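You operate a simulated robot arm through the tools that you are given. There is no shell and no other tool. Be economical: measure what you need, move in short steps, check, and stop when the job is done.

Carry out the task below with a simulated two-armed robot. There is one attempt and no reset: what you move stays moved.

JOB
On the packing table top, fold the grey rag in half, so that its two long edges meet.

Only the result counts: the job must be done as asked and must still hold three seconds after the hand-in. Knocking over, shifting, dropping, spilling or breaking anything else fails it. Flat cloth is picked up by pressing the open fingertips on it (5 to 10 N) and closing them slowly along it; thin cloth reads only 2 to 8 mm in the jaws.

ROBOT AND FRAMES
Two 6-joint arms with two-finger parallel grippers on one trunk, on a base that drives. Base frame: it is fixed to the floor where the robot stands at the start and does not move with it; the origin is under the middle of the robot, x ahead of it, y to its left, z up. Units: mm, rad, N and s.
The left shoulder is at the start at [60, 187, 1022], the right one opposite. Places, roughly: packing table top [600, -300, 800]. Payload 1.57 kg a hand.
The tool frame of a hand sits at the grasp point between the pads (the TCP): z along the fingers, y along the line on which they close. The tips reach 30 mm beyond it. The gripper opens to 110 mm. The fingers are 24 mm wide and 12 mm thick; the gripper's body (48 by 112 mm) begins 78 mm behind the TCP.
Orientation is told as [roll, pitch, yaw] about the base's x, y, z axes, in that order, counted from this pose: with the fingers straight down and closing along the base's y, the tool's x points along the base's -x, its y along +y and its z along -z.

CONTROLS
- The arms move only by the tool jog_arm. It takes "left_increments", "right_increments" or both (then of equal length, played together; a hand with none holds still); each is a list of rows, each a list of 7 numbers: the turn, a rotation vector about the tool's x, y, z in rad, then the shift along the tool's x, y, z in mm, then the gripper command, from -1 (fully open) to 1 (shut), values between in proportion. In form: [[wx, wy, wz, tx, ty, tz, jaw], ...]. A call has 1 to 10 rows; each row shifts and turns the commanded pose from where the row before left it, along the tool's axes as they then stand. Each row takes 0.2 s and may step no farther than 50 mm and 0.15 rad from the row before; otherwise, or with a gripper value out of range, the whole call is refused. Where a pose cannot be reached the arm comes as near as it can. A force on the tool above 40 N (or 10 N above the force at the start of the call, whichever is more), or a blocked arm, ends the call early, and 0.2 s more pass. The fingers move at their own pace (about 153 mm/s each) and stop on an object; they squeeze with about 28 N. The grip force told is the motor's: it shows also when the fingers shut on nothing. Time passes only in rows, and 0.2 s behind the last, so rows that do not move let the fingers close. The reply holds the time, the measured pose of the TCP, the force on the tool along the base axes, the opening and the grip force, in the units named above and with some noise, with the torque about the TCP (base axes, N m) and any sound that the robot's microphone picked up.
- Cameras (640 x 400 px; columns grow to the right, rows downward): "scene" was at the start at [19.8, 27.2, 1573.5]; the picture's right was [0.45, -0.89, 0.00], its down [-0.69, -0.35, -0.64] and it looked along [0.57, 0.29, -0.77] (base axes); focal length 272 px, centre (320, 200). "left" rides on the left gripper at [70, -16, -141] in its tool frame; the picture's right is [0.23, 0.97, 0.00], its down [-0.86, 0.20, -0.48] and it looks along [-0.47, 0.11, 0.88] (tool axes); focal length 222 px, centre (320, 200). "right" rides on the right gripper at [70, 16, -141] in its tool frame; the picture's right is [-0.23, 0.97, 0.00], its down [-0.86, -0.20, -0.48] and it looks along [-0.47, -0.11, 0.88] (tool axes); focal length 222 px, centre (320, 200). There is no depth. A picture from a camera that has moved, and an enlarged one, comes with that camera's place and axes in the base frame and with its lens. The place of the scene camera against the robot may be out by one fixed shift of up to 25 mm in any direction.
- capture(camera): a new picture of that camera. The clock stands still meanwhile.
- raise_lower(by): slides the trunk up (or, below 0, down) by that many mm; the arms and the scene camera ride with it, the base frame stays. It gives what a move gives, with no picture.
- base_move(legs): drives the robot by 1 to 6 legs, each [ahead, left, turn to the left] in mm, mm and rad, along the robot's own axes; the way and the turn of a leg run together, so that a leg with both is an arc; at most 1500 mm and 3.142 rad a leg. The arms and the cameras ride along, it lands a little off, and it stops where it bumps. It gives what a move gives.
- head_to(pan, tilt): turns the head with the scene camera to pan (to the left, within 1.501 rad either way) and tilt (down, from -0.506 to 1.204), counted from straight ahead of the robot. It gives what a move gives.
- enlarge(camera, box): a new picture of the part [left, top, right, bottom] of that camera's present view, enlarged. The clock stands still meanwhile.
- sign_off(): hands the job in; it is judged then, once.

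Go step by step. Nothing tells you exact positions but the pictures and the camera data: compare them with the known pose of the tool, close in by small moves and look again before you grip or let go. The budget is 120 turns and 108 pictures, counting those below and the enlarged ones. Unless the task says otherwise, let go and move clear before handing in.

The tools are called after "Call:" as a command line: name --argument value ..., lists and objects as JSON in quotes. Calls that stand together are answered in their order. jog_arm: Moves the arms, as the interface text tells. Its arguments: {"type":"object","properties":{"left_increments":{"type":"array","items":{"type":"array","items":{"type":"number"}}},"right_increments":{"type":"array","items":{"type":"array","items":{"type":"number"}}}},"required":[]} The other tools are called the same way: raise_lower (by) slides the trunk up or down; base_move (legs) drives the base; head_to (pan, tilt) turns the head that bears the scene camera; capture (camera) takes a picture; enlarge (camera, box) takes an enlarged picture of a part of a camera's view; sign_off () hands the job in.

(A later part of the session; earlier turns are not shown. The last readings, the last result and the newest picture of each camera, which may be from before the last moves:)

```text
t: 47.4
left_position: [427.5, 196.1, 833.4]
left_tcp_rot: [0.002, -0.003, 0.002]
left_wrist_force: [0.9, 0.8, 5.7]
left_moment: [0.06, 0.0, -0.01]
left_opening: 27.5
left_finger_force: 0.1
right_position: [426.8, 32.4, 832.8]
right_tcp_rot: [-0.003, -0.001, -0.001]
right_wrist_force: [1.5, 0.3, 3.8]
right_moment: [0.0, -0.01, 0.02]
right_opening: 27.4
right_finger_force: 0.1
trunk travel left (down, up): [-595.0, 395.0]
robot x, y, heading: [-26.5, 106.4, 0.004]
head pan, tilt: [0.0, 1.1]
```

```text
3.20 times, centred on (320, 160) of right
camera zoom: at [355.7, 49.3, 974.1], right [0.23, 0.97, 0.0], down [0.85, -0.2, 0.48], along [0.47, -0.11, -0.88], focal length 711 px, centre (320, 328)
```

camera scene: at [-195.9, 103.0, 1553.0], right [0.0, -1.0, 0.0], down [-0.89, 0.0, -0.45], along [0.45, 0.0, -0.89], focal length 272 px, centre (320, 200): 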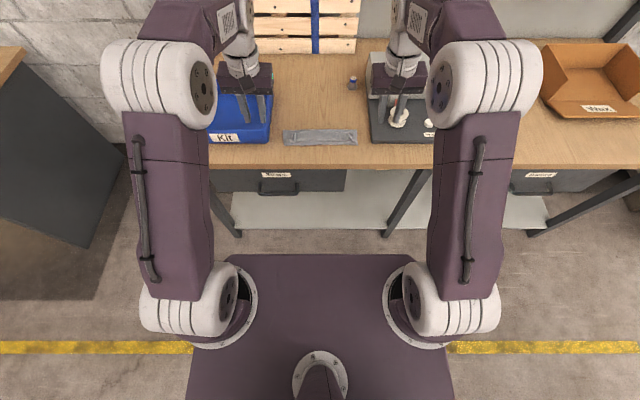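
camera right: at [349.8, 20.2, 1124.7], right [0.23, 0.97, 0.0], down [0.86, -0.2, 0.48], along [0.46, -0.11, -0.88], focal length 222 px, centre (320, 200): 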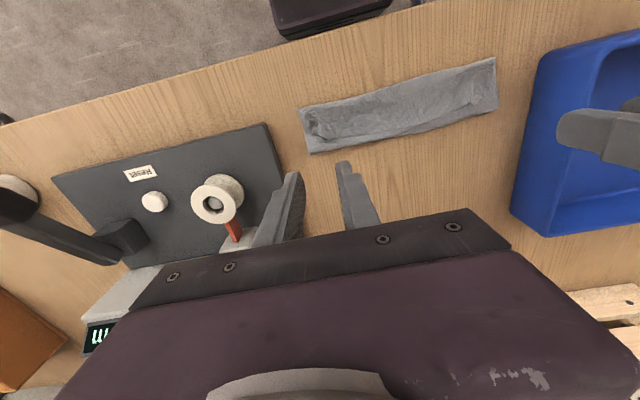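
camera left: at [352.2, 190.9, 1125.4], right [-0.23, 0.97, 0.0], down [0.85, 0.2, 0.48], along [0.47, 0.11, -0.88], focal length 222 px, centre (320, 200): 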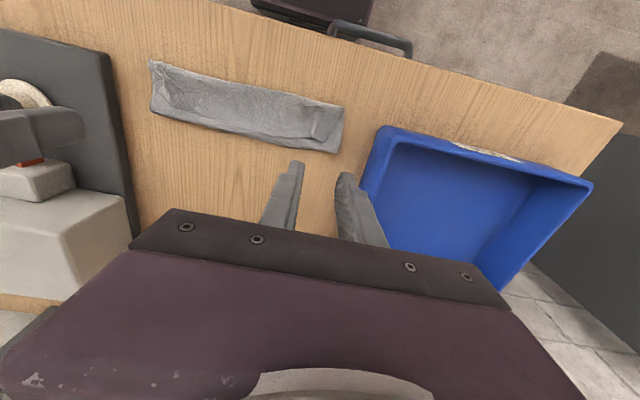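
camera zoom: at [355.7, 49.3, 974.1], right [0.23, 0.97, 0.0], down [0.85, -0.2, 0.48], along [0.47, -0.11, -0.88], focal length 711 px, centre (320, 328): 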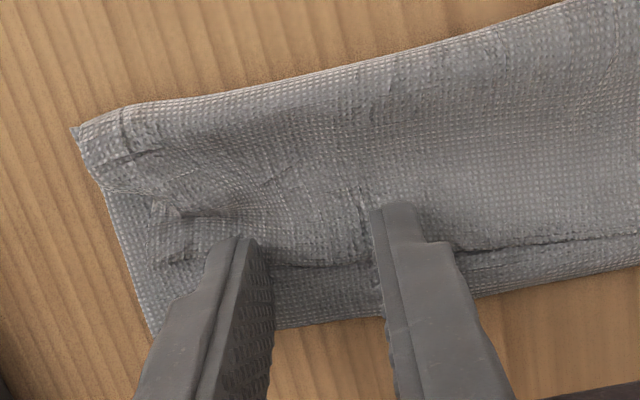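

Light contact on both, and the left flap already has a raised ruck between the fingers. I press a touch more on the right and close slowly.

Call:
jog_arm --left_increments '[[0, 0, 0, 0, 0, 0, 0.5], [0, 0, 0, 0, 0, 0, 0.56], [0, 0, 0, 0, 0, 0, 0.62], [0, 0, 0, 0, 0, 0, 0.68], [0, 0, 0, 0, 0, 0, 0.74], [0, 0, 0, 0, 0, 0, 0.8], [0, 0, 0, 0, 0, 0, 0.86]]' --right_increments '[[0, 0, 0, 0, 0, 0.5, 0.5], [0, 0, 0, 0, 0, 0, 0.56], [0, 0, 0, 0, 0, 0, 0.62], [0, 0, 0, 0, 0, 0, 0.68], [0, 0, 0, 0, 0, 0.2, 0.74], [0, 0, 0, 0, 0, 0, 0.8], [0, 0, 0, 0, 0, 0, 0.86]]'

Call:
enlarge --camera "left" --box '[220, 100, 420, 220]'

Call:
enlarge --camera "right" --box '[220, 100, 420, 220]'

```text
t: 49.0
left_position: [426.6, 195.5, 832.6]
left_tcp_rot: [0.004, -0.001, 0.004]
left_wrist_force: [0.2, -2.4, 5.1]
left_moment: [-0.04, 0.05, 0.0]
left_opening: 8.0
left_finger_force: 0.6
right_position: [425.5, 32.5, 832.2]
right_tcp_rot: [-0.001, -0.002, 0.0]
right_wrist_force: [-0.4, 3.2, 8.4]
right_moment: [0.09, 0.09, -0.01]
right_opening: 8.5
right_finger_force: 0.8
trunk travel left (down, up): [-595.0, 395.0]
robot x, y, heading: [-29.3, 112.5, 0.001]
head pan, tilt: [0.0, 1.1]
```

```text
3.20 times, centred on (320, 160) of left
camera zoom: at [359.2, 179.5, 973.6], right [-0.23, 0.97, 0.0], down [0.85, 0.2, 0.48], along [0.47, 0.11, -0.88], focal length 711 px, centre (320, 328)
```

zoom: 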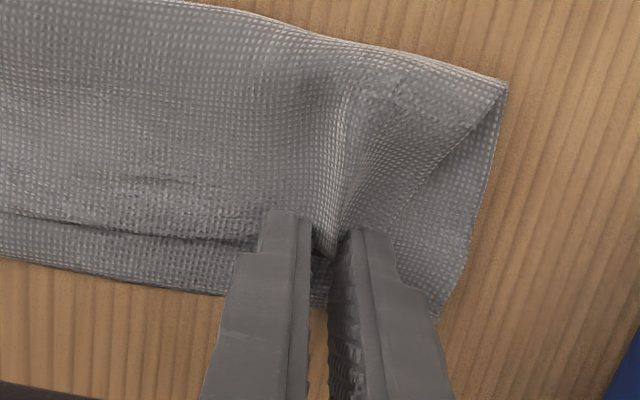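

```text
3.20 times, centred on (320, 160) of right
camera zoom: at [355.3, 49.3, 973.7], right [0.23, 0.97, 0.0], down [0.85, -0.2, 0.48], along [0.47, -0.11, -0.88], focal length 711 px, centre (320, 328)
```

zoom: 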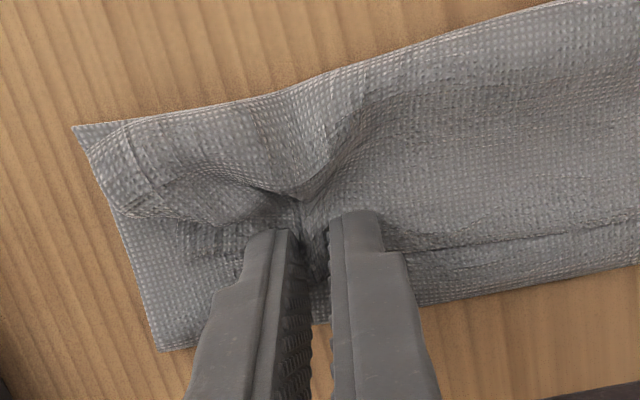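

Both rucks are between the fingers. I shut them and lift a little to see which layers came.

Call:
jog_arm --left_increments '[[0, 0, 0, 0, 0, 0, 0.93], [0, 0, 0, 0, 0, 0, 1], [0, 0, 0, 0, 0, 0, 1], [0, 0, 0, 0, 0, -3, 1], [0, 0, 0, 0, 0, -10, 1], [0, 0, 0, 0, 0, -10, 1], [0, 0, 0, 0, 0, -10, 1], [0, 0, 0, 0, 0, 0, 1]]' --right_increments '[[0, 0, 0, 0, 0, 0, 0.93], [0, 0, 0, 0, 0, 0, 1], [0, 0, 0, 0, 0, 0, 1], [0, 0, 0, 0, 0, -3, 1], [0, 0, 0, 0, 0, -10, 1], [0, 0, 0, 0, 0, -10, 1], [0, 0, 0, 0, 0, -10, 1], [0, 0, 0, 0, 0, 0, 1]]'

Call:
enlarge --camera "left" --box '[140, 60, 420, 220]'

Call:
enlarge --camera "right" --box '[220, 60, 500, 220]'

```text
t: 50.8
left_position: [428.1, 197.0, 865.2]
left_tcp_rot: [0.003, 0.001, 0.005]
left_wrist_force: [-0.3, -15.0, -0.7]
left_moment: [-0.4, -0.03, 0.11]
left_opening: 2.0
left_finger_force: 23.8
right_position: [426.2, 33.0, 865.6]
right_tcp_rot: [0.001, 0.0, 0.001]
right_wrist_force: [-0.1, 14.0, -0.1]
right_moment: [0.35, 0.02, -0.04]
right_opening: 2.4
right_finger_force: 23.9
trunk travel left (down, up): [-595.0, 395.0]
robot x, y, heading: [-26.2, 113.8, -0.001]
head pan, tilt: [0.0, 1.1]
```

```text
2.29 times, centred on (280, 140) of left
camera zoom: at [360.3, 179.3, 1006.2], right [-0.23, 0.97, 0.0], down [0.85, 0.2, 0.48], along [0.47, 0.11, -0.88], focal length 508 px, centre (411, 337)
```

zoom: 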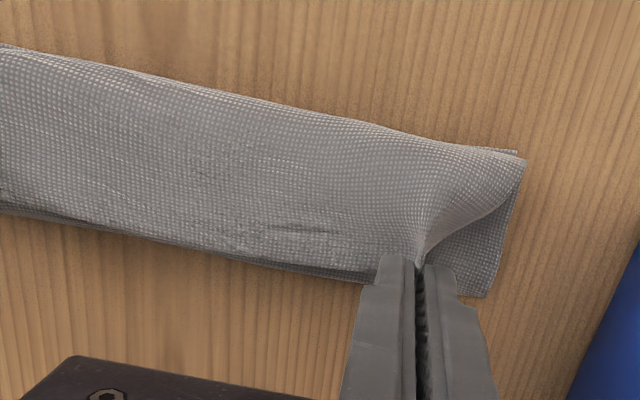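

```text
2.29 times, centred on (360, 140) of right
camera zoom: at [356.6, 49.2, 1006.4], right [0.23, 0.97, 0.0], down [0.85, -0.2, 0.48], along [0.47, -0.11, -0.88], focal length 508 px, centre (229, 337)
```

zoom: 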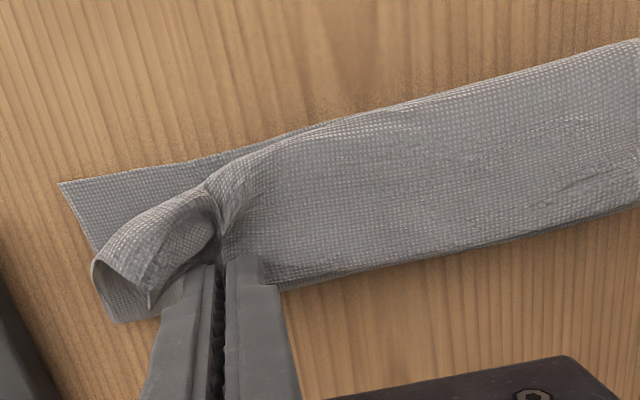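

Only the top layer came up, 2 mm in each jaw. I ease the sideways tension and carry the edge forward to open the rag out again.

Call:
jog_arm --left_increments '[[0, 0, 0, 0, -5, -15, 1], [0, 0, 0, -30, 0, -10, 1], [0, 0, 0, -30, 0, 0, 1], [0, 0, 0, -30, 0, 0, 1], [0, 0, 0, -25, 0, 0, 1], [0, 0, 0, -20, 0, 5, 1], [0, 0, 0, 0, 0, 0, 1]]' --right_increments '[[0, 0, 0, 0, 5, -15, 1], [0, 0, 0, -30, 0, -10, 1], [0, 0, 0, -30, 0, 0, 1], [0, 0, 0, -30, 0, 0, 1], [0, 0, 0, -25, 0, 0, 1], [0, 0, 0, -20, 0, 5, 1], [0, 0, 0, 0, 0, 0, 1]]'

Call:
capture --camera "left"

Call:
enlarge --camera "scene" --box '[220, 60, 440, 220]'

```text
t: 52.4
left_position: [557.5, 193.7, 884.0]
left_tcp_rot: [0.004, 0.001, 0.004]
left_wrist_force: [-0.7, -0.6, -0.1]
left_moment: [0.0, 0.02, -0.02]
left_opening: 2.1
left_finger_force: 24.1
left hand out of reach, approached as far as the arm can: row 6
right_position: [556.4, 38.7, 885.4]
right_tcp_rot: [-0.002, 0.0, 0.001]
right_wrist_force: [-0.3, 0.1, 0.6]
right_moment: [-0.03, -0.01, 0.01]
right_opening: 2.7
right_finger_force: 23.9
right hand out of reach, approached as far as the arm can: row 6
trunk travel left (down, up): [-595.0, 395.0]
robot x, y, heading: [-24.7, 112.1, -0.004]
head pan, tilt: [0.0, 1.1]
```

```text
43 pictures are left
camera left: at [488.8, 175.7, 1025.2], right [-0.23, 0.97, 0.0], down [0.85, 0.2, 0.48], along [0.47, 0.11, -0.88], focal length 222 px, centre (320, 200)
```

left: 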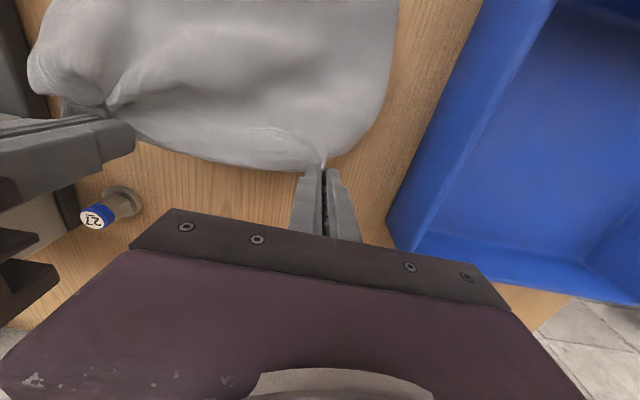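

```text
2.50 times, centred on (330, 140) of scene
camera zoom: at [-14.2, 103.2, 1503.0], right [0.0, -1.0, 0.0], down [-0.89, 0.0, -0.45], along [0.45, 0.0, -0.89], focal length 680 px, centre (295, 350)
```

zoom: 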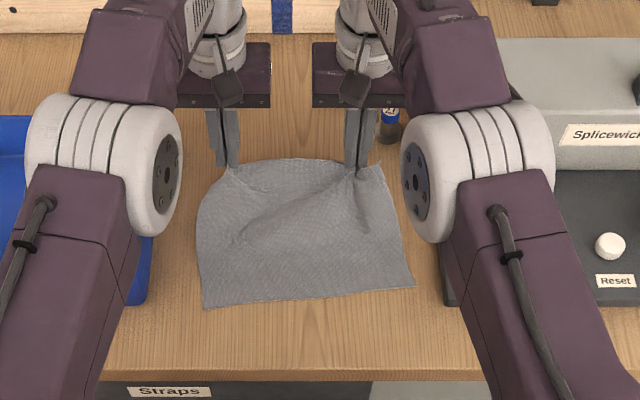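

The rag is open again but slightly twisted: its near edge is skewed. I lay it flat with the edge still held and check how it lies.

Call:
base_move --legs '[[14, 0, 0]]'

Call:
jog_arm --left_increments '[[0, 0, 0, 0, 0, 20, 1], [0, 0, 0, 0, 0, 20, 1], [0, 0, 0, 0, 0, 8, 1], [0, 0, 0, 0, 0, 0, 1]]' --right_increments '[[0, 0, 0, 0, 0, 20, 1], [0, 0, 0, 0, 0, 20, 1], [0, 0, 0, 0, 0, 8, 1], [0, 0, 0, 0, 0, 0, 1]]'

Call:
enlarge --camera "scene" --box '[220, 60, 440, 220]'

```text
t: 53.1
left_position: [569.6, 192.6, 885.0]
left_tcp_rot: [0.004, -0.002, 0.003]
left_wrist_force: [-0.9, -0.4, 0.4]
left_moment: [-0.03, -0.01, 0.01]
left_opening: 2.1
left_finger_force: 23.6
right_position: [570.1, 37.7, 887.3]
right_tcp_rot: [-0.002, -0.002, 0.0]
right_wrist_force: [0.2, 0.3, -0.4]
right_moment: [0.02, -0.01, 0.02]
right_opening: 2.3
right_finger_force: 23.8
trunk travel left (down, up): [-595.0, 395.0]
robot x, y, heading: [-14.2, 112.9, 0.004]
head pan, tilt: [0.0, 1.1]
```

```text
t: 54.1
left_position: [572.4, 191.5, 835.2]
left_tcp_rot: [0.003, -0.002, 0.003]
left_wrist_force: [0.1, -0.7, -0.3]
left_moment: [0.0, 0.0, 0.0]
left_opening: 2.1
left_finger_force: 23.5
right_position: [570.6, 37.5, 836.9]
right_tcp_rot: [-0.001, 0.0, 0.001]
right_wrist_force: [0.0, -0.4, 0.0]
right_moment: [-0.04, -0.02, 0.02]
right_opening: 2.5
right_finger_force: 24.3
trunk travel left (down, up): [-595.0, 395.0]
robot x, y, heading: [-10.5, 109.5, -0.0]
head pan, tilt: [0.0, 1.1]
```

```text
2.50 times, centred on (330, 140) of scene
camera zoom: at [0.8, 103.2, 1503.0], right [0.0, -1.0, 0.0], down [-0.89, 0.0, -0.45], along [0.45, 0.0, -0.89], focal length 680 px, centre (295, 350)
```

zoom: 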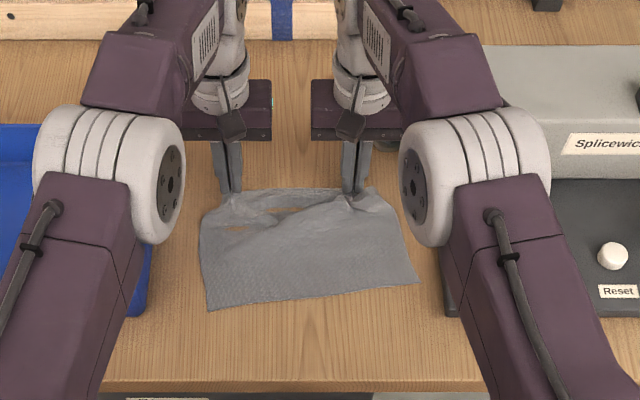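

The rag is rotated about 8° and slack on its right side. I pull it taut forward, the right hand further than the left, to square it up.

Call:
base_move --legs '[[15, 0, 0]]'

Call:
jog_arm --left_increments '[[0, 0, 0, 0, 3, 0, 1], [0, 0, 0, 0, 3, 0, 1], [0, 0, 0, 0, 0, 0, 1], [0, 0, 0, 0, 0, 0, 1]]' --right_increments '[[0, 0, 0, -8, -3, 0, 1], [0, 0, 0, -8, -3, 0, 1], [0, 0, 0, -4, 0, 0, 1], [0, 0, 0, 0, 0, 0, 1]]'

Call:
enlarge --camera "scene" --box '[220, 60, 440, 220]'

```text
t: 54.9
left_position: [585.8, 192.0, 835.6]
left_tcp_rot: [0.004, -0.001, 0.005]
left_wrist_force: [0.3, 0.1, 0.2]
left_moment: [0.02, -0.01, 0.0]
left_opening: 2.1
left_finger_force: 23.6
right_position: [584.6, 35.9, 838.1]
right_tcp_rot: [-0.002, -0.003, 0.001]
right_wrist_force: [-0.5, 0.5, -0.1]
right_moment: [-0.01, 0.02, 0.01]
right_opening: 2.5
right_finger_force: 24.2
trunk travel left (down, up): [-595.0, 395.0]
robot x, y, heading: [1.3, 113.4, 0.001]
head pan, tilt: [0.0, 1.1]
```

```text
t: 55.9
left_position: [586.6, 197.0, 836.1]
left_tcp_rot: [0.0, 0.0, 0.002]
left_wrist_force: [2.5, -23.7, -0.1]
left_moment: [-0.73, -0.06, 0.24]
left_opening: 2.5
left_finger_force: 23.7
right_position: [591.0, 29.8, 837.1]
right_tcp_rot: [0.002, -0.001, -0.002]
right_wrist_force: [-2.6, 22.8, -0.5]
right_moment: [0.76, 0.05, -0.01]
right_opening: 2.3
right_finger_force: 23.2
right hand out of reach, approached as far as the arm can: row 1, 2
trunk travel left (down, up): [-595.0, 395.0]
robot x, y, heading: [6.3, 109.6, 0.003]
head pan, tilt: [0.0, 1.1]
```

```text
2.50 times, centred on (330, 140) of scene
camera zoom: at [15.6, 103.2, 1503.0], right [0.0, -1.0, 0.0], down [-0.89, 0.0, -0.45], along [0.45, 0.0, -0.89], focal length 680 px, centre (295, 350)
```

zoom: 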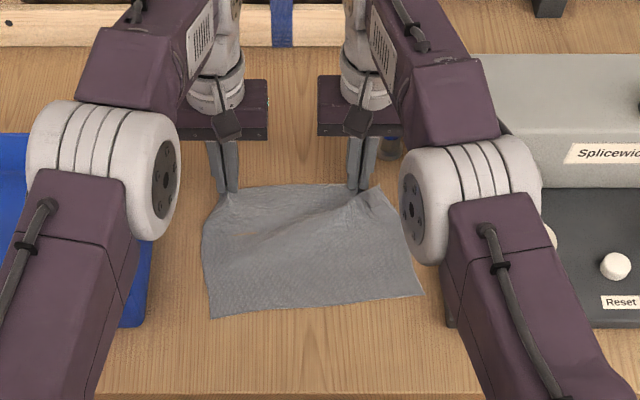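

Tension is high sideways and squaring is limited by reach, so I ease off and start the fold from here. I lift with tilt and carry back by the base in alternating steps. I will overshoot a bit, then re-grip from the near side to set the edge precisely.

Call:
jog_arm --left_increments '[[0, -0.1, 0, 0, -4, -8, 1], [0, -0.1, 0, -0.8, 0, -8, 1], [0, -0.1, 0, -1.6, 0, -8, 1], [0, 0, 0, 0, 0, 0, 1]]' --right_increments '[[0, -0.1, 0, 0, 4, -8, 1], [0, -0.1, 0, -0.8, 0, -8, 1], [0, -0.1, 0, -1.6, 0, -8, 1], [0, 0, 0, 0, 0, 0, 1]]'

Call:
base_move --legs '[[-50, 0, 0]]'

Call:
jog_arm --left_increments '[[0, -0.1, 0, -3.5, 0, -11.5, 1], [0, -0.1, 0, -4.7, 0, -11, 1], [0, -0.1, 0, -5.7, 0, -10.5, 1], [0, -0.1, 0, -6.8, 0, -9.8, 1], [0, 0, 0, 0, 0, 0, 1]]' --right_increments '[[0, -0.1, 0, -3.5, 0, -11.5, 1], [0, -0.1, 0, -4.7, 0, -11, 1], [0, -0.1, 0, -5.7, 0, -10.5, 1], [0, -0.1, 0, -6.8, 0, -9.8, 1], [0, 0, 0, 0, 0, 0, 1]]'

Call:
base_move --legs '[[-60, 0, 0]]'

Call:
jog_arm --left_increments '[[0, -0.1, 0, 0, 0, 0, 1], [0, -0.1, 0, 0, 0, 0, 1], [0, -0.1, 0, 0, 0, 0, 1], [0, 0, 0, 0, 0, 0, 1]]' --right_increments '[[0, -0.1, 0, 0, 0, 0, 1], [0, -0.1, 0, 0, 0, 0, 1], [0, -0.1, 0, 0, 0, 0, 1], [0, 0, 0, 0, 0, 0, 1]]'

Call:
enlarge --camera "scene" --box '[220, 60, 440, 220]'

```text
t: 56.9
left_position: [586.8, 194.0, 859.3]
left_tcp_rot: [0.004, -0.302, 0.001]
left_wrist_force: [1.5, -11.3, 0.2]
left_moment: [-0.35, -0.01, -0.03]
left_opening: 2.2
left_finger_force: 23.9
right_position: [595.1, 33.5, 860.9]
right_tcp_rot: [-0.001, -0.302, 0.001]
right_wrist_force: [-1.7, 11.0, -0.8]
right_moment: [0.28, 0.05, 0.11]
right_opening: 2.5
right_finger_force: 23.7
trunk travel left (down, up): [-595.0, 395.0]
robot x, y, heading: [2.4, 107.4, -0.003]
head pan, tilt: [0.0, 1.1]
```

```text
t: 57.8
left_position: [536.9, 193.0, 860.2]
left_tcp_rot: [0.002, -0.302, 0.003]
left_wrist_force: [1.1, -10.9, 0.9]
left_moment: [-0.39, -0.07, 0.04]
left_opening: 2.0
left_finger_force: 23.5
right_position: [545.2, 33.1, 861.4]
right_tcp_rot: [-0.001, -0.3, -0.001]
right_wrist_force: [-1.4, 10.5, 0.3]
right_moment: [0.3, 0.04, 0.11]
right_opening: 2.2
right_finger_force: 24.3
trunk travel left (down, up): [-595.0, 395.0]
robot x, y, heading: [-52.2, 108.4, -0.002]
head pan, tilt: [0.0, 1.1]
```

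```text
t: 59.0
left_position: [536.0, 195.2, 905.6]
left_tcp_rot: [0.004, -0.68, 0.001]
left_wrist_force: [1.9, -13.0, 1.1]
left_moment: [-0.37, -0.04, -0.15]
left_opening: 2.2
left_finger_force: 23.8
right_position: [544.5, 34.1, 906.8]
right_tcp_rot: [0.0, -0.68, -0.001]
right_wrist_force: [-1.0, 10.6, -1.0]
right_moment: [0.27, 0.03, 0.23]
right_opening: 2.6
right_finger_force: 23.8
trunk travel left (down, up): [-595.0, 395.0]
robot x, y, heading: [-49.4, 111.6, -0.0]
head pan, tilt: [0.0, 1.1]
```

```text
t: 60.0
left_position: [476.1, 195.2, 905.6]
left_tcp_rot: [0.007, -0.681, 0.002]
left_wrist_force: [1.8, -14.4, 0.5]
left_moment: [-0.39, -0.09, -0.13]
left_opening: 2.5
left_finger_force: 24.0
right_position: [485.5, 32.7, 907.4]
right_tcp_rot: [-0.004, -0.681, 0.002]
right_wrist_force: [-1.8, 14.7, -1.2]
right_moment: [0.31, 0.08, 0.3]
right_opening: 2.6
right_finger_force: 24.2
trunk travel left (down, up): [-595.0, 395.0]
robot x, y, heading: [-107.8, 109.7, 0.002]
head pan, tilt: [0.0, 1.1]
```

```text
t: 60.6
left_position: [473.7, 197.6, 906.4]
left_tcp_rot: [0.041, -0.821, -0.022]
left_wrist_force: [2.2, -26.6, 0.1]
left_moment: [-0.77, -0.11, -0.38]
left_opening: 2.2
left_finger_force: 24.4
left hand out of reach, approached as far as the arm can: row 1
right_position: [480.4, 30.9, 904.7]
right_tcp_rot: [-0.038, -0.782, 0.027]
right_wrist_force: [-2.6, 26.5, -0.5]
right_moment: [0.59, 0.1, 0.56]
right_opening: 2.6
right_finger_force: 24.1
right hand out of reach, approached as far as the arm can: row 1, 2
trunk travel left (down, up): [-595.0, 395.0]
robot x, y, heading: [-107.0, 110.2, 0.0]
head pan, tilt: [0.0, 1.1]
stopped in row 2 (left hand): the force on the tool passed its limit (the readings are from after the stop); the commanded pose is now the measured one
```

```text
2.50 times, centred on (330, 140) of scene
camera zoom: at [-95.6, 103.0, 1503.0], right [0.0, -1.0, 0.0], down [-0.89, 0.0, -0.45], along [0.45, 0.0, -0.89], focal length 680 px, centre (295, 350)
```

zoom: 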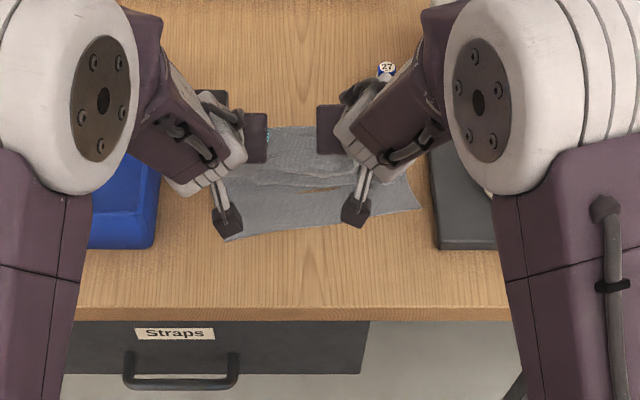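

Sideways tension rose with the tilt; I bring the hands in and continue at this tilt, alternating down and back.

Call:
jog_arm --left_increments '[[0, 0, 0, 0, -4, 0, 1], [0, 0, 0, 9, -3, 8.7, 1], [0, 0, 0, 9, 0, 8.7, 1], [0, 0, 0, 0, 0, 0, 1]]' --right_increments '[[0, 0, 0, 0, 4, 0, 1], [0, 0, 0, 9, 3, 8.7, 1], [0, 0, 0, 9, 0, 8.7, 1], [0, 0, 0, 0, 0, 0, 1]]'

Call:
base_move --legs '[[-50, 0, 0]]'

Call:
jog_arm --left_increments '[[0, 0, 0, 9, 0, 8.7, 1], [0, 0, 0, 9, 0, 8.7, 1], [0, 0, 0, 0, 0, 0, 1]]' --right_increments '[[0, 0, 0, 9, 0, 8.7, 1], [0, 0, 0, 9, 0, 8.7, 1], [0, 0, 0, 0, 0, 0, 1]]'

Call:
base_move --legs '[[-40, 0, 0]]'

Call:
enlarge --camera "left" --box '[100, 0, 420, 200]'

```text
t: 61.6
left_position: [475.0, 194.0, 879.2]
left_tcp_rot: [0.041, -0.818, -0.016]
left_wrist_force: [1.2, -10.5, 1.1]
left_moment: [-0.27, -0.02, -0.16]
left_opening: 1.8
left_finger_force: 23.8
right_position: [482.1, 34.0, 879.2]
right_tcp_rot: [-0.042, -0.788, 0.021]
right_wrist_force: [-1.1, 9.4, -0.5]
right_moment: [0.24, 0.02, 0.23]
right_opening: 2.6
right_finger_force: 24.3
trunk travel left (down, up): [-595.0, 395.0]
robot x, y, heading: [-109.9, 110.0, -0.0]
head pan, tilt: [0.0, 1.1]
```

```text
t: 62.5
left_position: [425.0, 194.0, 879.4]
left_tcp_rot: [0.042, -0.82, -0.016]
left_wrist_force: [0.5, -8.6, 0.5]
left_moment: [-0.23, -0.02, -0.14]
left_opening: 2.0
left_finger_force: 23.8
right_position: [432.7, 35.0, 879.4]
right_tcp_rot: [-0.043, -0.786, 0.021]
right_wrist_force: [-0.7, 8.5, 0.2]
right_moment: [0.23, 0.02, 0.2]
right_opening: 2.4
right_finger_force: 23.4
trunk travel left (down, up): [-595.0, 395.0]
robot x, y, heading: [-159.2, 109.0, 0.002]
head pan, tilt: [0.0, 1.1]
```

```text
t: 63.3
left_position: [426.6, 194.0, 854.3]
left_tcp_rot: [0.04, -0.82, -0.02]
left_wrist_force: [1.1, -11.0, -0.2]
left_moment: [-0.33, -0.04, -0.15]
left_opening: 2.1
left_finger_force: 24.2
right_position: [433.0, 34.5, 853.7]
right_tcp_rot: [-0.042, -0.786, 0.021]
right_wrist_force: [-0.4, 10.6, -1.3]
right_moment: [0.26, 0.03, 0.24]
right_opening: 2.3
right_finger_force: 24.6
trunk travel left (down, up): [-595.0, 395.0]
robot x, y, heading: [-161.4, 110.3, 0.0]
head pan, tilt: [0.0, 1.1]
```

```text
t: 64.2
left_position: [386.5, 194.3, 854.5]
left_tcp_rot: [0.042, -0.821, -0.019]
left_wrist_force: [1.5, -12.7, 0.0]
left_moment: [-0.36, -0.04, -0.19]
left_opening: 1.8
left_finger_force: 23.5
right_position: [391.0, 32.9, 854.3]
right_tcp_rot: [-0.041, -0.787, 0.021]
right_wrist_force: [-1.2, 12.2, -0.2]
right_moment: [0.26, 0.03, 0.28]
right_opening: 2.6
right_finger_force: 23.1
trunk travel left (down, up): [-595.0, 395.0]
robot x, y, heading: [-197.0, 110.1, 0.004]
head pan, tilt: [0.0, 1.1]
```

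```text
2.00 times, centred on (260, 100) of left
camera zoom: at [238.1, 174.8, 898.8], right [-0.17, 0.98, -0.14], down [0.23, 0.17, 0.96], along [0.96, 0.13, -0.26], focal length 444 px, centre (440, 400)
```

zoom: 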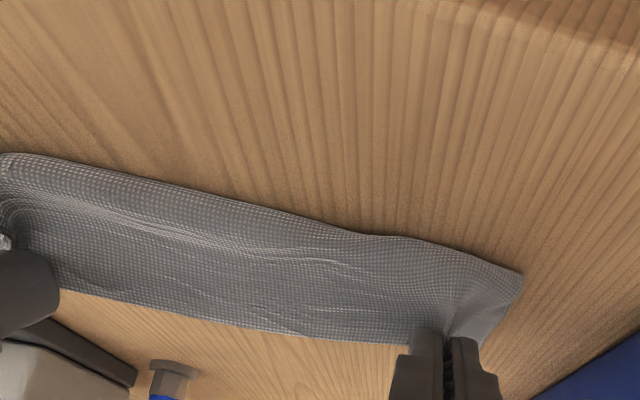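

The edge is over the near side with a small belly. I overshoot on purpose to straighten it, then lower it.

Call:
base_move --legs '[[-45, 0, 0]]'

Call:
jog_arm --left_increments '[[0, 0, 0, 9, 0, 8.7, 1], [0, 0, 0, 7, 0, 7, 1], [0, 0, 0, 0, 0, 0, 1]]' --right_increments '[[0, 0, 0, 9, 0, 8.7, 1], [0, 0, 0, 7, 0, 7, 1], [0, 0, 0, 0, 0, 0, 1]]'

Call:
enlarge --camera "left" --box '[100, 0, 420, 200]'

Call:
enlarge --camera "scene" --box '[240, 80, 400, 180]'

```text
t: 65.1
left_position: [342.2, 193.8, 854.5]
left_tcp_rot: [0.043, -0.818, -0.019]
left_wrist_force: [0.7, -10.8, 0.5]
left_moment: [-0.3, -0.04, -0.14]
left_opening: 1.9
left_finger_force: 23.1
right_position: [348.7, 33.8, 853.5]
right_tcp_rot: [-0.042, -0.785, 0.021]
right_wrist_force: [-0.8, 9.2, -0.8]
right_moment: [0.22, 0.0, 0.23]
right_opening: 2.7
right_finger_force: 24.4
trunk travel left (down, up): [-595.0, 395.0]
robot x, y, heading: [-245.0, 110.6, -0.002]
head pan, tilt: [0.0, 1.1]
```

```text
t: 65.9
left_position: [341.8, 194.9, 834.2]
left_tcp_rot: [0.042, -0.823, -0.021]
left_wrist_force: [0.4, -12.5, 2.3]
left_moment: [-0.36, -0.06, -0.17]
left_opening: 2.4
left_finger_force: 24.1
right_position: [347.0, 34.3, 834.1]
right_tcp_rot: [-0.042, -0.793, 0.023]
right_wrist_force: [1.1, 12.8, 18.0]
right_moment: [0.26, -0.19, 0.32]
right_opening: 2.4
right_finger_force: 24.0
trunk travel left (down, up): [-595.0, 395.0]
robot x, y, heading: [-242.4, 111.7, 0.002]
head pan, tilt: [0.0, 1.1]
```

```text
2.00 times, centred on (260, 100) of left
camera zoom: at [192.7, 175.3, 877.9], right [-0.17, 0.98, -0.14], down [0.23, 0.18, 0.96], along [0.96, 0.13, -0.25], focal length 444 px, centre (440, 400)
```

zoom: 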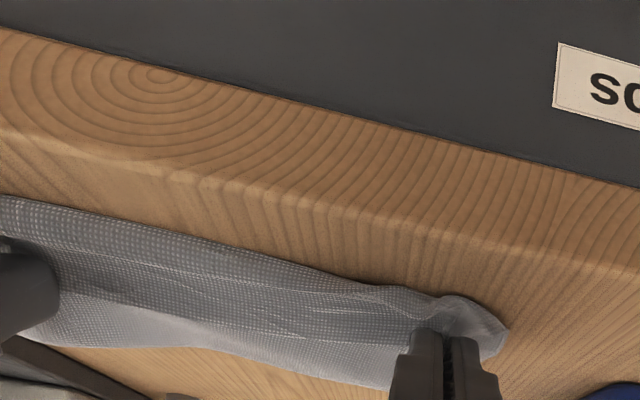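

```text
4.00 times, centred on (320, 130) of scene
camera zoom: at [-230.7, 103.4, 1503.3], right [0.0, -1.0, 0.0], down [-0.89, 0.0, -0.46], along [0.46, 0.0, -0.89], focal length 1088 px, centre (320, 480)
```

zoom: 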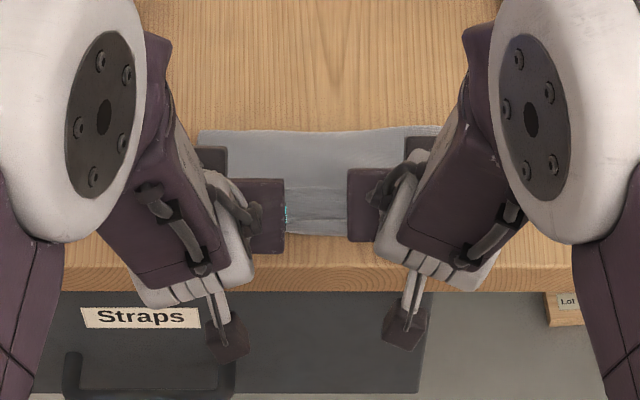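

The edge lies beyond the near edge, touching the table. I ease up, open, and back out along the fingers, then straighten for a look.

Call:
jog_arm --left_increments '[[0, 0, 0, 0, -4, 0, 0.9], [0, 0, 0, 0, 0, 0, 0.7], [0, 0, 0, 0, 0, 0, 0.5], [0, 0, 0, 0, 0, 0, 0.5], [0, 0, 0, 0, 0, -15, 0.5], [0, 0, 0, 0, 0, -25, 0.5], [0, 0, 0, 0, 0, 0, 0.5]]' --right_increments '[[0, 0, 0, -1, 4, -1, 0.9], [0, 0, 0, 0, 0, 0, 0.7], [0, 0, 0, 0, 0, 0, 0.5], [0, 0, 0, 0, 0, 0, 0.5], [0, 0, 0, 0, 0, -15, 0.5], [0, 0, 0, 0, 0, -25, 0.5], [0, 0, 0, 0, 0, 0, 0.5]]'

Call:
jog_arm --left_increments '[[0, 0, 0, -30, 5, -28, 0.5], [0, 0, 0, -30, 10, -28, 0.5], [0, 0, 0, -30, 10, -28, 0.5], [0.04, 0.14, 0.0, 0, 0, 0, 0.5], [0, 0.14, 0, 0, 0, 0, 0.5], [0, 0.14, 0, 0, 0, 0, 0.5], [0, 0.14, 0, 0, 0, 0, 0.5], [0, 0.14, 0, 0, 0, 0, 0.5], [0, 0.12, 0, 0, 0, 0, 0.5], [0, 0, 0, 0, 0, 0, 0.5]]' --right_increments '[[0, 0, 0, -30, -5, -28, 0.5], [0, 0, 0, -30, -10, -28, 0.5], [0, 0, 0, -30, -10, -28, 0.5], [-0.04, 0.14, 0.0, 0, 0, 0, 0.5], [0, 0.14, 0, 0, 0, 0, 0.5], [0, 0.14, 0, 0, 0, 0, 0.5], [0, 0.14, 0, 0, 0, 0, 0.5], [0, 0.14, 0, 0, 0, 0, 0.5], [0, 0.09, 0, 0, 0, 0, 0.5], [0, 0, 0, 0, 0, 0, 0.5]]'

Call:
capture --camera "left"

Call:
capture --camera "right"

```text
t: 67.5
left_position: [314.0, 188.7, 858.5]
left_tcp_rot: [0.042, -0.819, -0.019]
left_wrist_force: [-0.1, -0.1, -0.1]
left_moment: [0.0, -0.01, 0.0]
left_opening: 27.2
left_finger_force: 0.1
right_position: [320.0, 38.3, 859.0]
right_tcp_rot: [-0.042, -0.784, 0.02]
right_wrist_force: [0.5, -0.4, 0.5]
right_moment: [-0.03, 0.0, -0.01]
right_opening: 27.4
right_finger_force: 0.0
trunk travel left (down, up): [-595.0, 395.0]
robot x, y, heading: [-244.9, 109.0, 0.003]
head pan, tilt: [0.0, 1.1]
```

```text
t: 69.7
left_position: [314.7, 220.6, 985.3]
left_tcp_rot: [0.031, -0.087, 0.016]
left_wrist_force: [-1.0, -0.3, -0.1]
left_moment: [0.01, -0.05, 0.01]
left_opening: 27.5
left_finger_force: 0.1
left hand out of reach, approached as far as the arm can: row 5
right_position: [322.6, 16.6, 986.3]
right_tcp_rot: [0.001, 0.005, 0.02]
right_wrist_force: [0.2, 0.1, 0.3]
right_moment: [-0.01, -0.04, 0.01]
right_opening: 27.5
right_finger_force: 0.1
trunk travel left (down, up): [-595.0, 395.0]
robot x, y, heading: [-244.9, 112.3, -0.003]
head pan, tilt: [0.0, 1.1]
```

```text
35 pictures are left
camera left: at [235.7, 198.6, 1118.0], right [-0.24, 0.97, 0.01], down [0.81, 0.2, 0.56], along [0.54, 0.15, -0.83], focal length 222 px, centre (320, 200)
```

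left: 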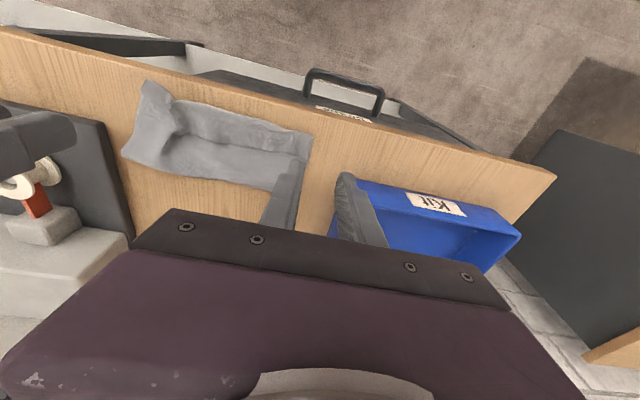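

```text
34 pictures are left
camera right: at [252.2, 31.8, 1126.4], right [0.21, 0.98, 0.0], down [0.86, -0.18, 0.47], along [0.46, -0.1, -0.88], focal length 222 px, centre (320, 200)
```

right: 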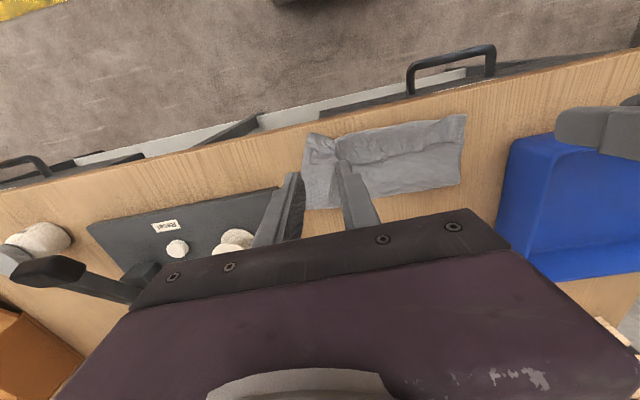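

Call:
enlarge --camera "left" --box '[110, 70, 330, 210]'

Call:
enlarge --camera "right" --box '[280, 90, 490, 220]'

```text
2.86 times, centred on (220, 140) of left
camera zoom: at [235.7, 198.6, 1118.0], right [-0.24, 0.97, 0.01], down [0.81, 0.2, 0.56], along [0.54, 0.15, -0.83], focal length 635 px, centre (606, 371)
```

zoom: 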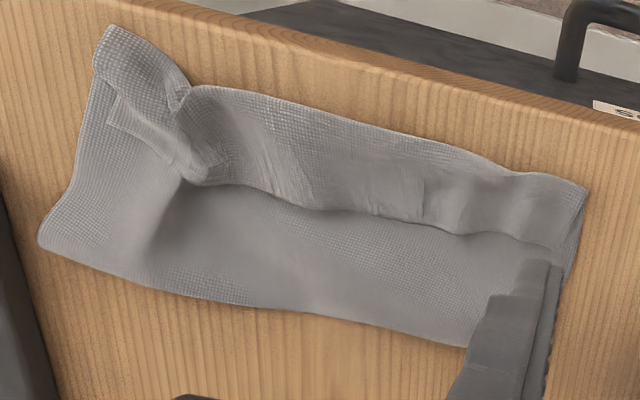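

```text
3.05 times, centred on (385, 155) of right
camera zoom: at [252.2, 31.8, 1126.4], right [0.21, 0.98, 0.0], down [0.86, -0.18, 0.47], along [0.46, -0.1, -0.88], focal length 677 px, centre (122, 337)
```

zoom: 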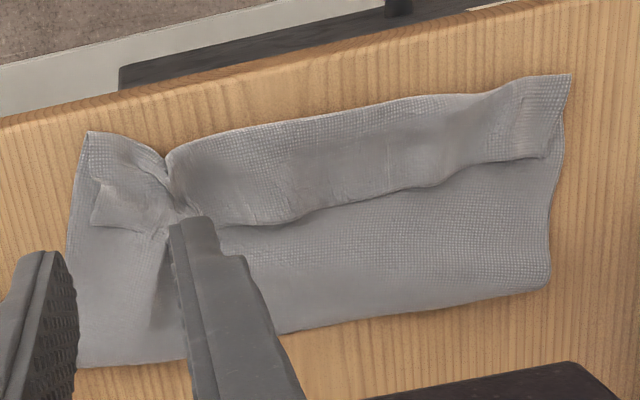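

The free edge flipped back again, so folding by the edge doesn't suit this cloth. New plan: open it flat, then pinch it on the midline with the fingers closing along x. Lifted that way both halves hang with the long edges together, and I can lay it down. First I re-grip the flap edge at x≈373 to open it.

Call:
base_move --legs '[[230, 0, 0]]'

Call:
jog_arm --left_increments '[[0.03, 0.087, 0.016, 40, -10, 0, 0.5], [0, 0, 0, 45, -10, 0, 0.5], [0, 0, 0, 45, -10, 0, 0.5], [0, 0, 0, 38, -8, 20, 0.5], [0, 0, 0, 0, 0, 40, 0.5], [0, 0, 0, 0, 0, 40, 0.5], [0, 0, 0, 0, 0, 30, 0.5], [0, 0, 0, 0, 0, 0, 0.5]]' --right_increments '[[0, 0, 0.02, 44, 12, 0, 0.5], [0, 0, 0, 44, 12, 0, 0.5], [0, 0, 0, 44, 12, 0, 0.5], [0, 0, 0, 44, 8, 20, 0.5], [0, 0, 0, 0, 0, 40, 0.5], [0, 0, 0, 0, 0, 40, 0.5], [0, 0, 0, 0, 0, 30, 0.5], [0, 0, 0, 0, 0, 0, 0.5]]'

Call:
enlarge --camera "left" --box '[180, 60, 420, 220]'

Call:
enlarge --camera "right" --box '[220, 60, 460, 220]'

```text
t: 71.4
left_position: [545.3, 222.9, 984.7]
left_tcp_rot: [0.035, -0.085, 0.017]
left_wrist_force: [1.1, 0.1, 0.0]
left_moment: [-0.01, -0.01, 0.01]
left_opening: 27.5
left_finger_force: 0.0
right_position: [553.1, 18.9, 985.8]
right_tcp_rot: [-0.001, 0.005, 0.019]
right_wrist_force: [-0.4, -0.3, -0.5]
right_moment: [0.04, 0.01, 0.01]
right_opening: 27.5
right_finger_force: 0.1
trunk travel left (down, up): [-595.0, 395.0]
robot x, y, heading: [-14.3, 111.7, 0.005]
head pan, tilt: [0.0, 1.1]
```

```text
t: 73.2
left_position: [377.6, 184.2, 850.5]
left_tcp_rot: [0.005, 0.0, 0.003]
left_wrist_force: [0.5, 0.4, 0.6]
left_moment: [-0.01, 0.01, -0.03]
left_opening: 27.6
left_finger_force: 0.1
right_position: [375.4, 62.6, 855.0]
right_tcp_rot: [0.0, 0.002, 0.001]
right_wrist_force: [0.3, 0.1, 0.2]
right_moment: [0.02, -0.01, 0.0]
right_opening: 27.7
right_finger_force: 0.0
trunk travel left (down, up): [-595.0, 395.0]
robot x, y, heading: [-14.8, 110.7, 0.007]
head pan, tilt: [0.0, 1.1]
```

```text
2.50 times, centred on (300, 140) of left
camera zoom: at [310.2, 166.7, 990.9], right [-0.23, 0.97, 0.0], down [0.85, 0.2, 0.48], along [0.47, 0.11, -0.88], focal length 555 px, centre (370, 350)
```

zoom: 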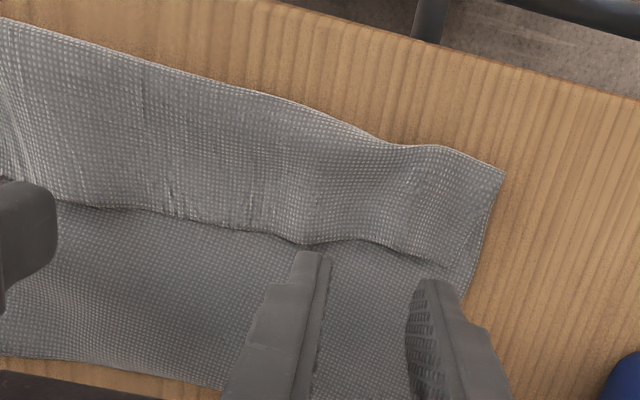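

```text
2.50 times, centred on (340, 140) of right
camera zoom: at [305.5, 78.0, 996.8], right [0.23, 0.97, 0.0], down [0.86, -0.2, 0.47], along [0.46, -0.11, -0.88], focal length 555 px, centre (270, 350)
```

zoom: 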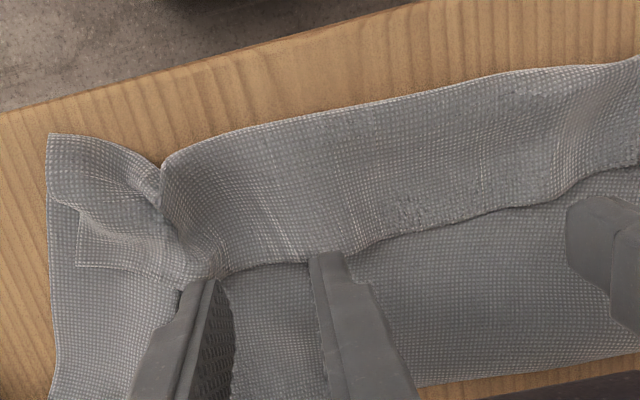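

Edge at x≈371. I shift both hands about 6 mm inward over it and lower to light contact.

Call:
jog_arm --left_increments '[[0, 0, 0, 6, 0, 8, 0.5], [0, 0, 0, 0, 0, 5, 0.5], [0, 0, 0, 0, 0, 2, 0.5], [0, 0, 0, 0, 0, 1, 0.5], [0, 0, 0, 0, 0, 1, 0.5], [0, 0, 0, 0, 0, 0, 0.5]]' --right_increments '[[0, 0, 0, 5, 0, 10, 0.5], [0, 0, 0, 0, 0, 7, 0.5], [0, 0, 0, 0, 0, 2, 0.5], [0, 0, 0, 0, 0, 1, 0.5], [0, 0, 0, 0, 0, 1, 0.5], [0, 0, 0, 0, 0, 0, 0.5]]'

```text
t: 74.6
left_position: [372.5, 183.2, 832.7]
left_tcp_rot: [0.004, -0.001, 0.003]
left_wrist_force: [-0.1, 0.6, 0.7]
left_moment: [-0.01, 0.02, 0.03]
left_opening: 27.2
left_finger_force: 0.0
right_position: [371.1, 61.4, 835.9]
right_tcp_rot: [0.0, 0.007, 0.001]
right_wrist_force: [-0.6, 0.0, -0.2]
right_moment: [-0.01, 0.03, -0.02]
right_opening: 27.7
right_finger_force: 0.3
trunk travel left (down, up): [-595.0, 395.0]
robot x, y, heading: [-15.4, 111.9, 0.001]
head pan, tilt: [0.0, 1.1]
```

Call:
jog_arm --left_increments '[[0, 0, 0, 0, 0, 0.8, 0.5], [0, 0, 0, 0, 0, 0, 0.5]]' --right_increments '[[0, 0, 0, 0, 0, 2, 0.5], [0, 0, 0, 0, 0, 0, 0.5]]'

```text
t: 75.2
left_position: [372.5, 183.3, 832.5]
left_tcp_rot: [0.005, -0.002, 0.001]
left_wrist_force: [-0.2, 0.8, 4.7]
left_moment: [0.04, 0.03, -0.03]
left_opening: 27.5
left_finger_force: 0.0
right_position: [370.5, 61.2, 833.0]
right_tcp_rot: [0.002, 0.003, 0.0]
right_wrist_force: [0.3, 0.4, 2.5]
right_moment: [-0.02, 0.02, 0.02]
right_opening: 27.6
right_finger_force: 0.2
trunk travel left (down, up): [-595.0, 395.0]
robot x, y, heading: [-14.1, 110.1, 0.003]
head pan, tilt: [0.0, 1.1]
```

Contact on both. I press a bit more and close slowly, then lift.

Call:
jog_arm --left_increments '[[0, 0, 0, 0, 0, 0.3, 0.5], [0, 0, 0, 0, 0, 0, 0.56], [0, 0, 0, 0, 0, 0, 0.62], [0, 0, 0, 0, 0, 0, 0.68], [0, 0, 0, 0, 0, 0.1, 0.74], [0, 0, 0, 0, 0, 0, 0.8], [0, 0, 0, 0, 0, 0, 0.86], [0, 0, 0, 0, 0, 0, 0.93], [0, 0, 0, 0, 0, 0, 1], [0, 0, 0, 0, 0, 0, 1]]' --right_increments '[[0, 0, 0, 0, 0, 0.6, 0.5], [0, 0, 0, 0, 0, 0, 0.56], [0, 0, 0, 0, 0, 0, 0.62], [0, 0, 0, 0, 0, 0, 0.68], [0, 0, 0, 0, 0, 0.1, 0.74], [0, 0, 0, 0, 0, 0, 0.8], [0, 0, 0, 0, 0, 0, 0.86], [0, 0, 0, 0, 0, 0, 0.93], [0, 0, 0, 0, 0, 0, 1], [0, 0, 0, 0, 0, 0, 1]]'

Call:
jog_arm --left_increments '[[0, 0, 0, 0, -2, -3, 1], [0, 0, 0, 0, -2, -10, 1], [0, 0, 0, 0, 0, -15, 1], [0, 0, 0, 0, 0, -15, 1], [0, 0, 0, 0, 0, 0, 1]]' --right_increments '[[0, 0, 0, 0, 2, -3, 1], [0, 0, 0, 0, 2, -10, 1], [0, 0, 0, 0, 0, -15, 1], [0, 0, 0, 0, 0, -15, 1], [0, 0, 0, 0, 0, 0, 1]]'

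Call:
capture --camera "left"

Call:
capture --camera "right"

```text
t: 77.4
left_position: [371.3, 183.1, 832.7]
left_tcp_rot: [0.004, -0.002, 0.003]
left_wrist_force: [0.7, -11.6, 6.9]
left_moment: [-0.35, 0.06, 0.13]
left_opening: 1.8
left_finger_force: 23.6
right_position: [369.7, 62.5, 832.1]
right_tcp_rot: [0.002, 0.003, 0.0]
right_wrist_force: [-1.0, 10.0, 4.3]
right_moment: [0.24, 0.02, -0.08]
right_opening: 2.5
right_finger_force: 23.8
trunk travel left (down, up): [-595.0, 395.0]
robot x, y, heading: [-10.9, 113.6, 0.005]
head pan, tilt: [0.0, 1.1]
```

```text
t: 78.6
left_position: [372.2, 178.8, 874.2]
left_tcp_rot: [0.005, -0.001, 0.002]
left_wrist_force: [0.2, -0.5, -0.2]
left_moment: [0.03, -0.01, -0.02]
left_opening: 1.9
left_finger_force: 23.3
right_position: [371.8, 65.0, 876.4]
right_tcp_rot: [0.001, 0.004, -0.002]
right_wrist_force: [0.0, 0.0, -0.1]
right_moment: [0.03, 0.01, 0.0]
right_opening: 2.2
right_finger_force: 23.7
trunk travel left (down, up): [-595.0, 395.0]
robot x, y, heading: [-13.8, 111.5, -0.0]
head pan, tilt: [0.0, 1.1]
```

```text
29 pictures are left
camera left: at [304.1, 162.0, 1015.5], right [-0.23, 0.97, 0.0], down [0.85, 0.2, 0.48], along [0.47, 0.11, -0.88], focal length 222 px, centre (320, 200)
```

left: 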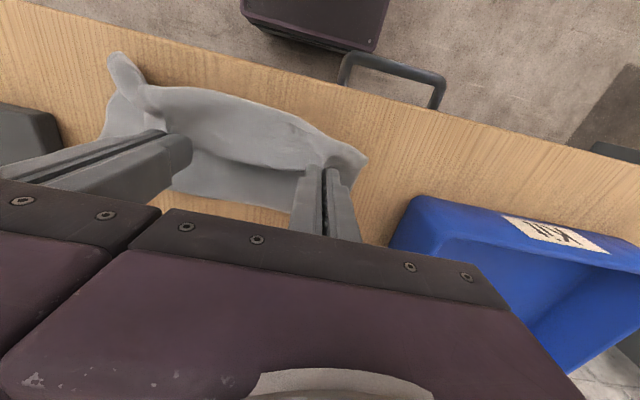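

```text
28 pictures are left
camera right: at [302.5, 81.9, 1016.8], right [0.23, 0.97, 0.0], down [0.86, -0.2, 0.47], along [0.46, -0.11, -0.88], focal length 222 px, centre (320, 200)
```

right: 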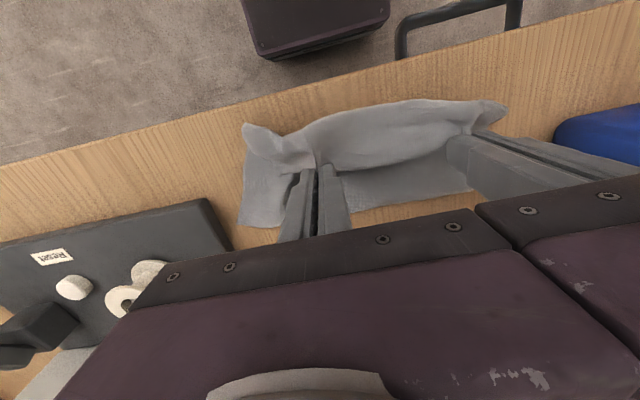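

Both hold the single flap layer. I carry the edge up and forward to open the rag fully, then lay it flat.

Call:
jog_arm --left_increments '[[0, 0, 0, -40, 0, -15, 1], [0, 0, 0, -42, 0, -10, 1], [0, 0, 0, -42, 0, 0, 1], [0, 0, 0, -42, 0, 15, 1], [0, 0, 0, -30, 0, 20, 1], [0, 0, 0, 0, 0, 15, 1], [0, 0, 0, 0, 0, 10, 1], [0, 0, 0, 0, 0, 0, 1]]' --right_increments '[[0, 0, 0, -40, 0, -15, 1], [0, 0, 0, -42, 0, -10, 1], [0, 0, 0, -42, 0, 0, 1], [0, 0, 0, -42, 0, 15, 1], [0, 0, 0, -30, 0, 20, 1], [0, 0, 0, 0, 0, 15, 1], [0, 0, 0, 0, 0, 10, 1], [0, 0, 0, 0, 0, 0, 1]]'

Call:
base_move --legs '[[16, 0, 0]]'

Call:
enlarge --camera "scene" --box '[220, 60, 440, 220]'

```text
t: 80.4
left_position: [567.9, 181.2, 840.1]
left_tcp_rot: [0.005, 0.001, 0.004]
left_wrist_force: [-0.6, -0.3, -0.4]
left_moment: [0.01, 0.02, -0.01]
left_opening: 1.7
left_finger_force: 23.2
right_position: [565.8, 64.8, 838.4]
right_tcp_rot: [0.0, 0.006, 0.0]
right_wrist_force: [-0.6, -0.6, -0.4]
right_moment: [-0.05, -0.02, 0.0]
right_opening: 2.0
right_finger_force: 24.3
trunk travel left (down, up): [-595.0, 395.0]
robot x, y, heading: [-14.8, 114.0, 0.006]
head pan, tilt: [0.0, 1.1]
```

```text
t: 81.2
left_position: [583.1, 180.2, 840.1]
left_tcp_rot: [0.006, -0.001, 0.001]
left_wrist_force: [0.0, -0.2, 0.3]
left_moment: [0.03, 0.0, -0.03]
left_opening: 2.0
left_finger_force: 23.6
right_position: [580.0, 65.6, 839.4]
right_tcp_rot: [0.0, 0.003, 0.0]
right_wrist_force: [0.5, 1.0, 0.3]
right_moment: [-0.03, -0.01, 0.04]
right_opening: 2.2
right_finger_force: 23.9
trunk travel left (down, up): [-595.0, 395.0]
robot x, y, heading: [2.5, 108.4, 0.003]
head pan, tilt: [0.0, 1.1]
```

```text
2.50 times, centred on (330, 140) of scene
camera zoom: at [15.4, 103.4, 1503.0], right [0.0, -1.0, 0.0], down [-0.89, 0.0, -0.45], along [0.45, 0.0, -0.89], focal length 680 px, centre (295, 350)
```

zoom: 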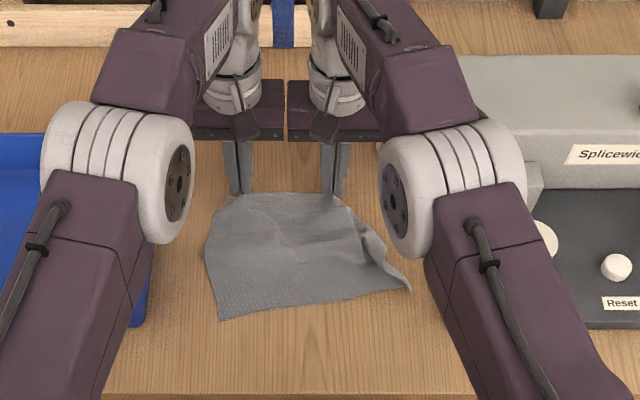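

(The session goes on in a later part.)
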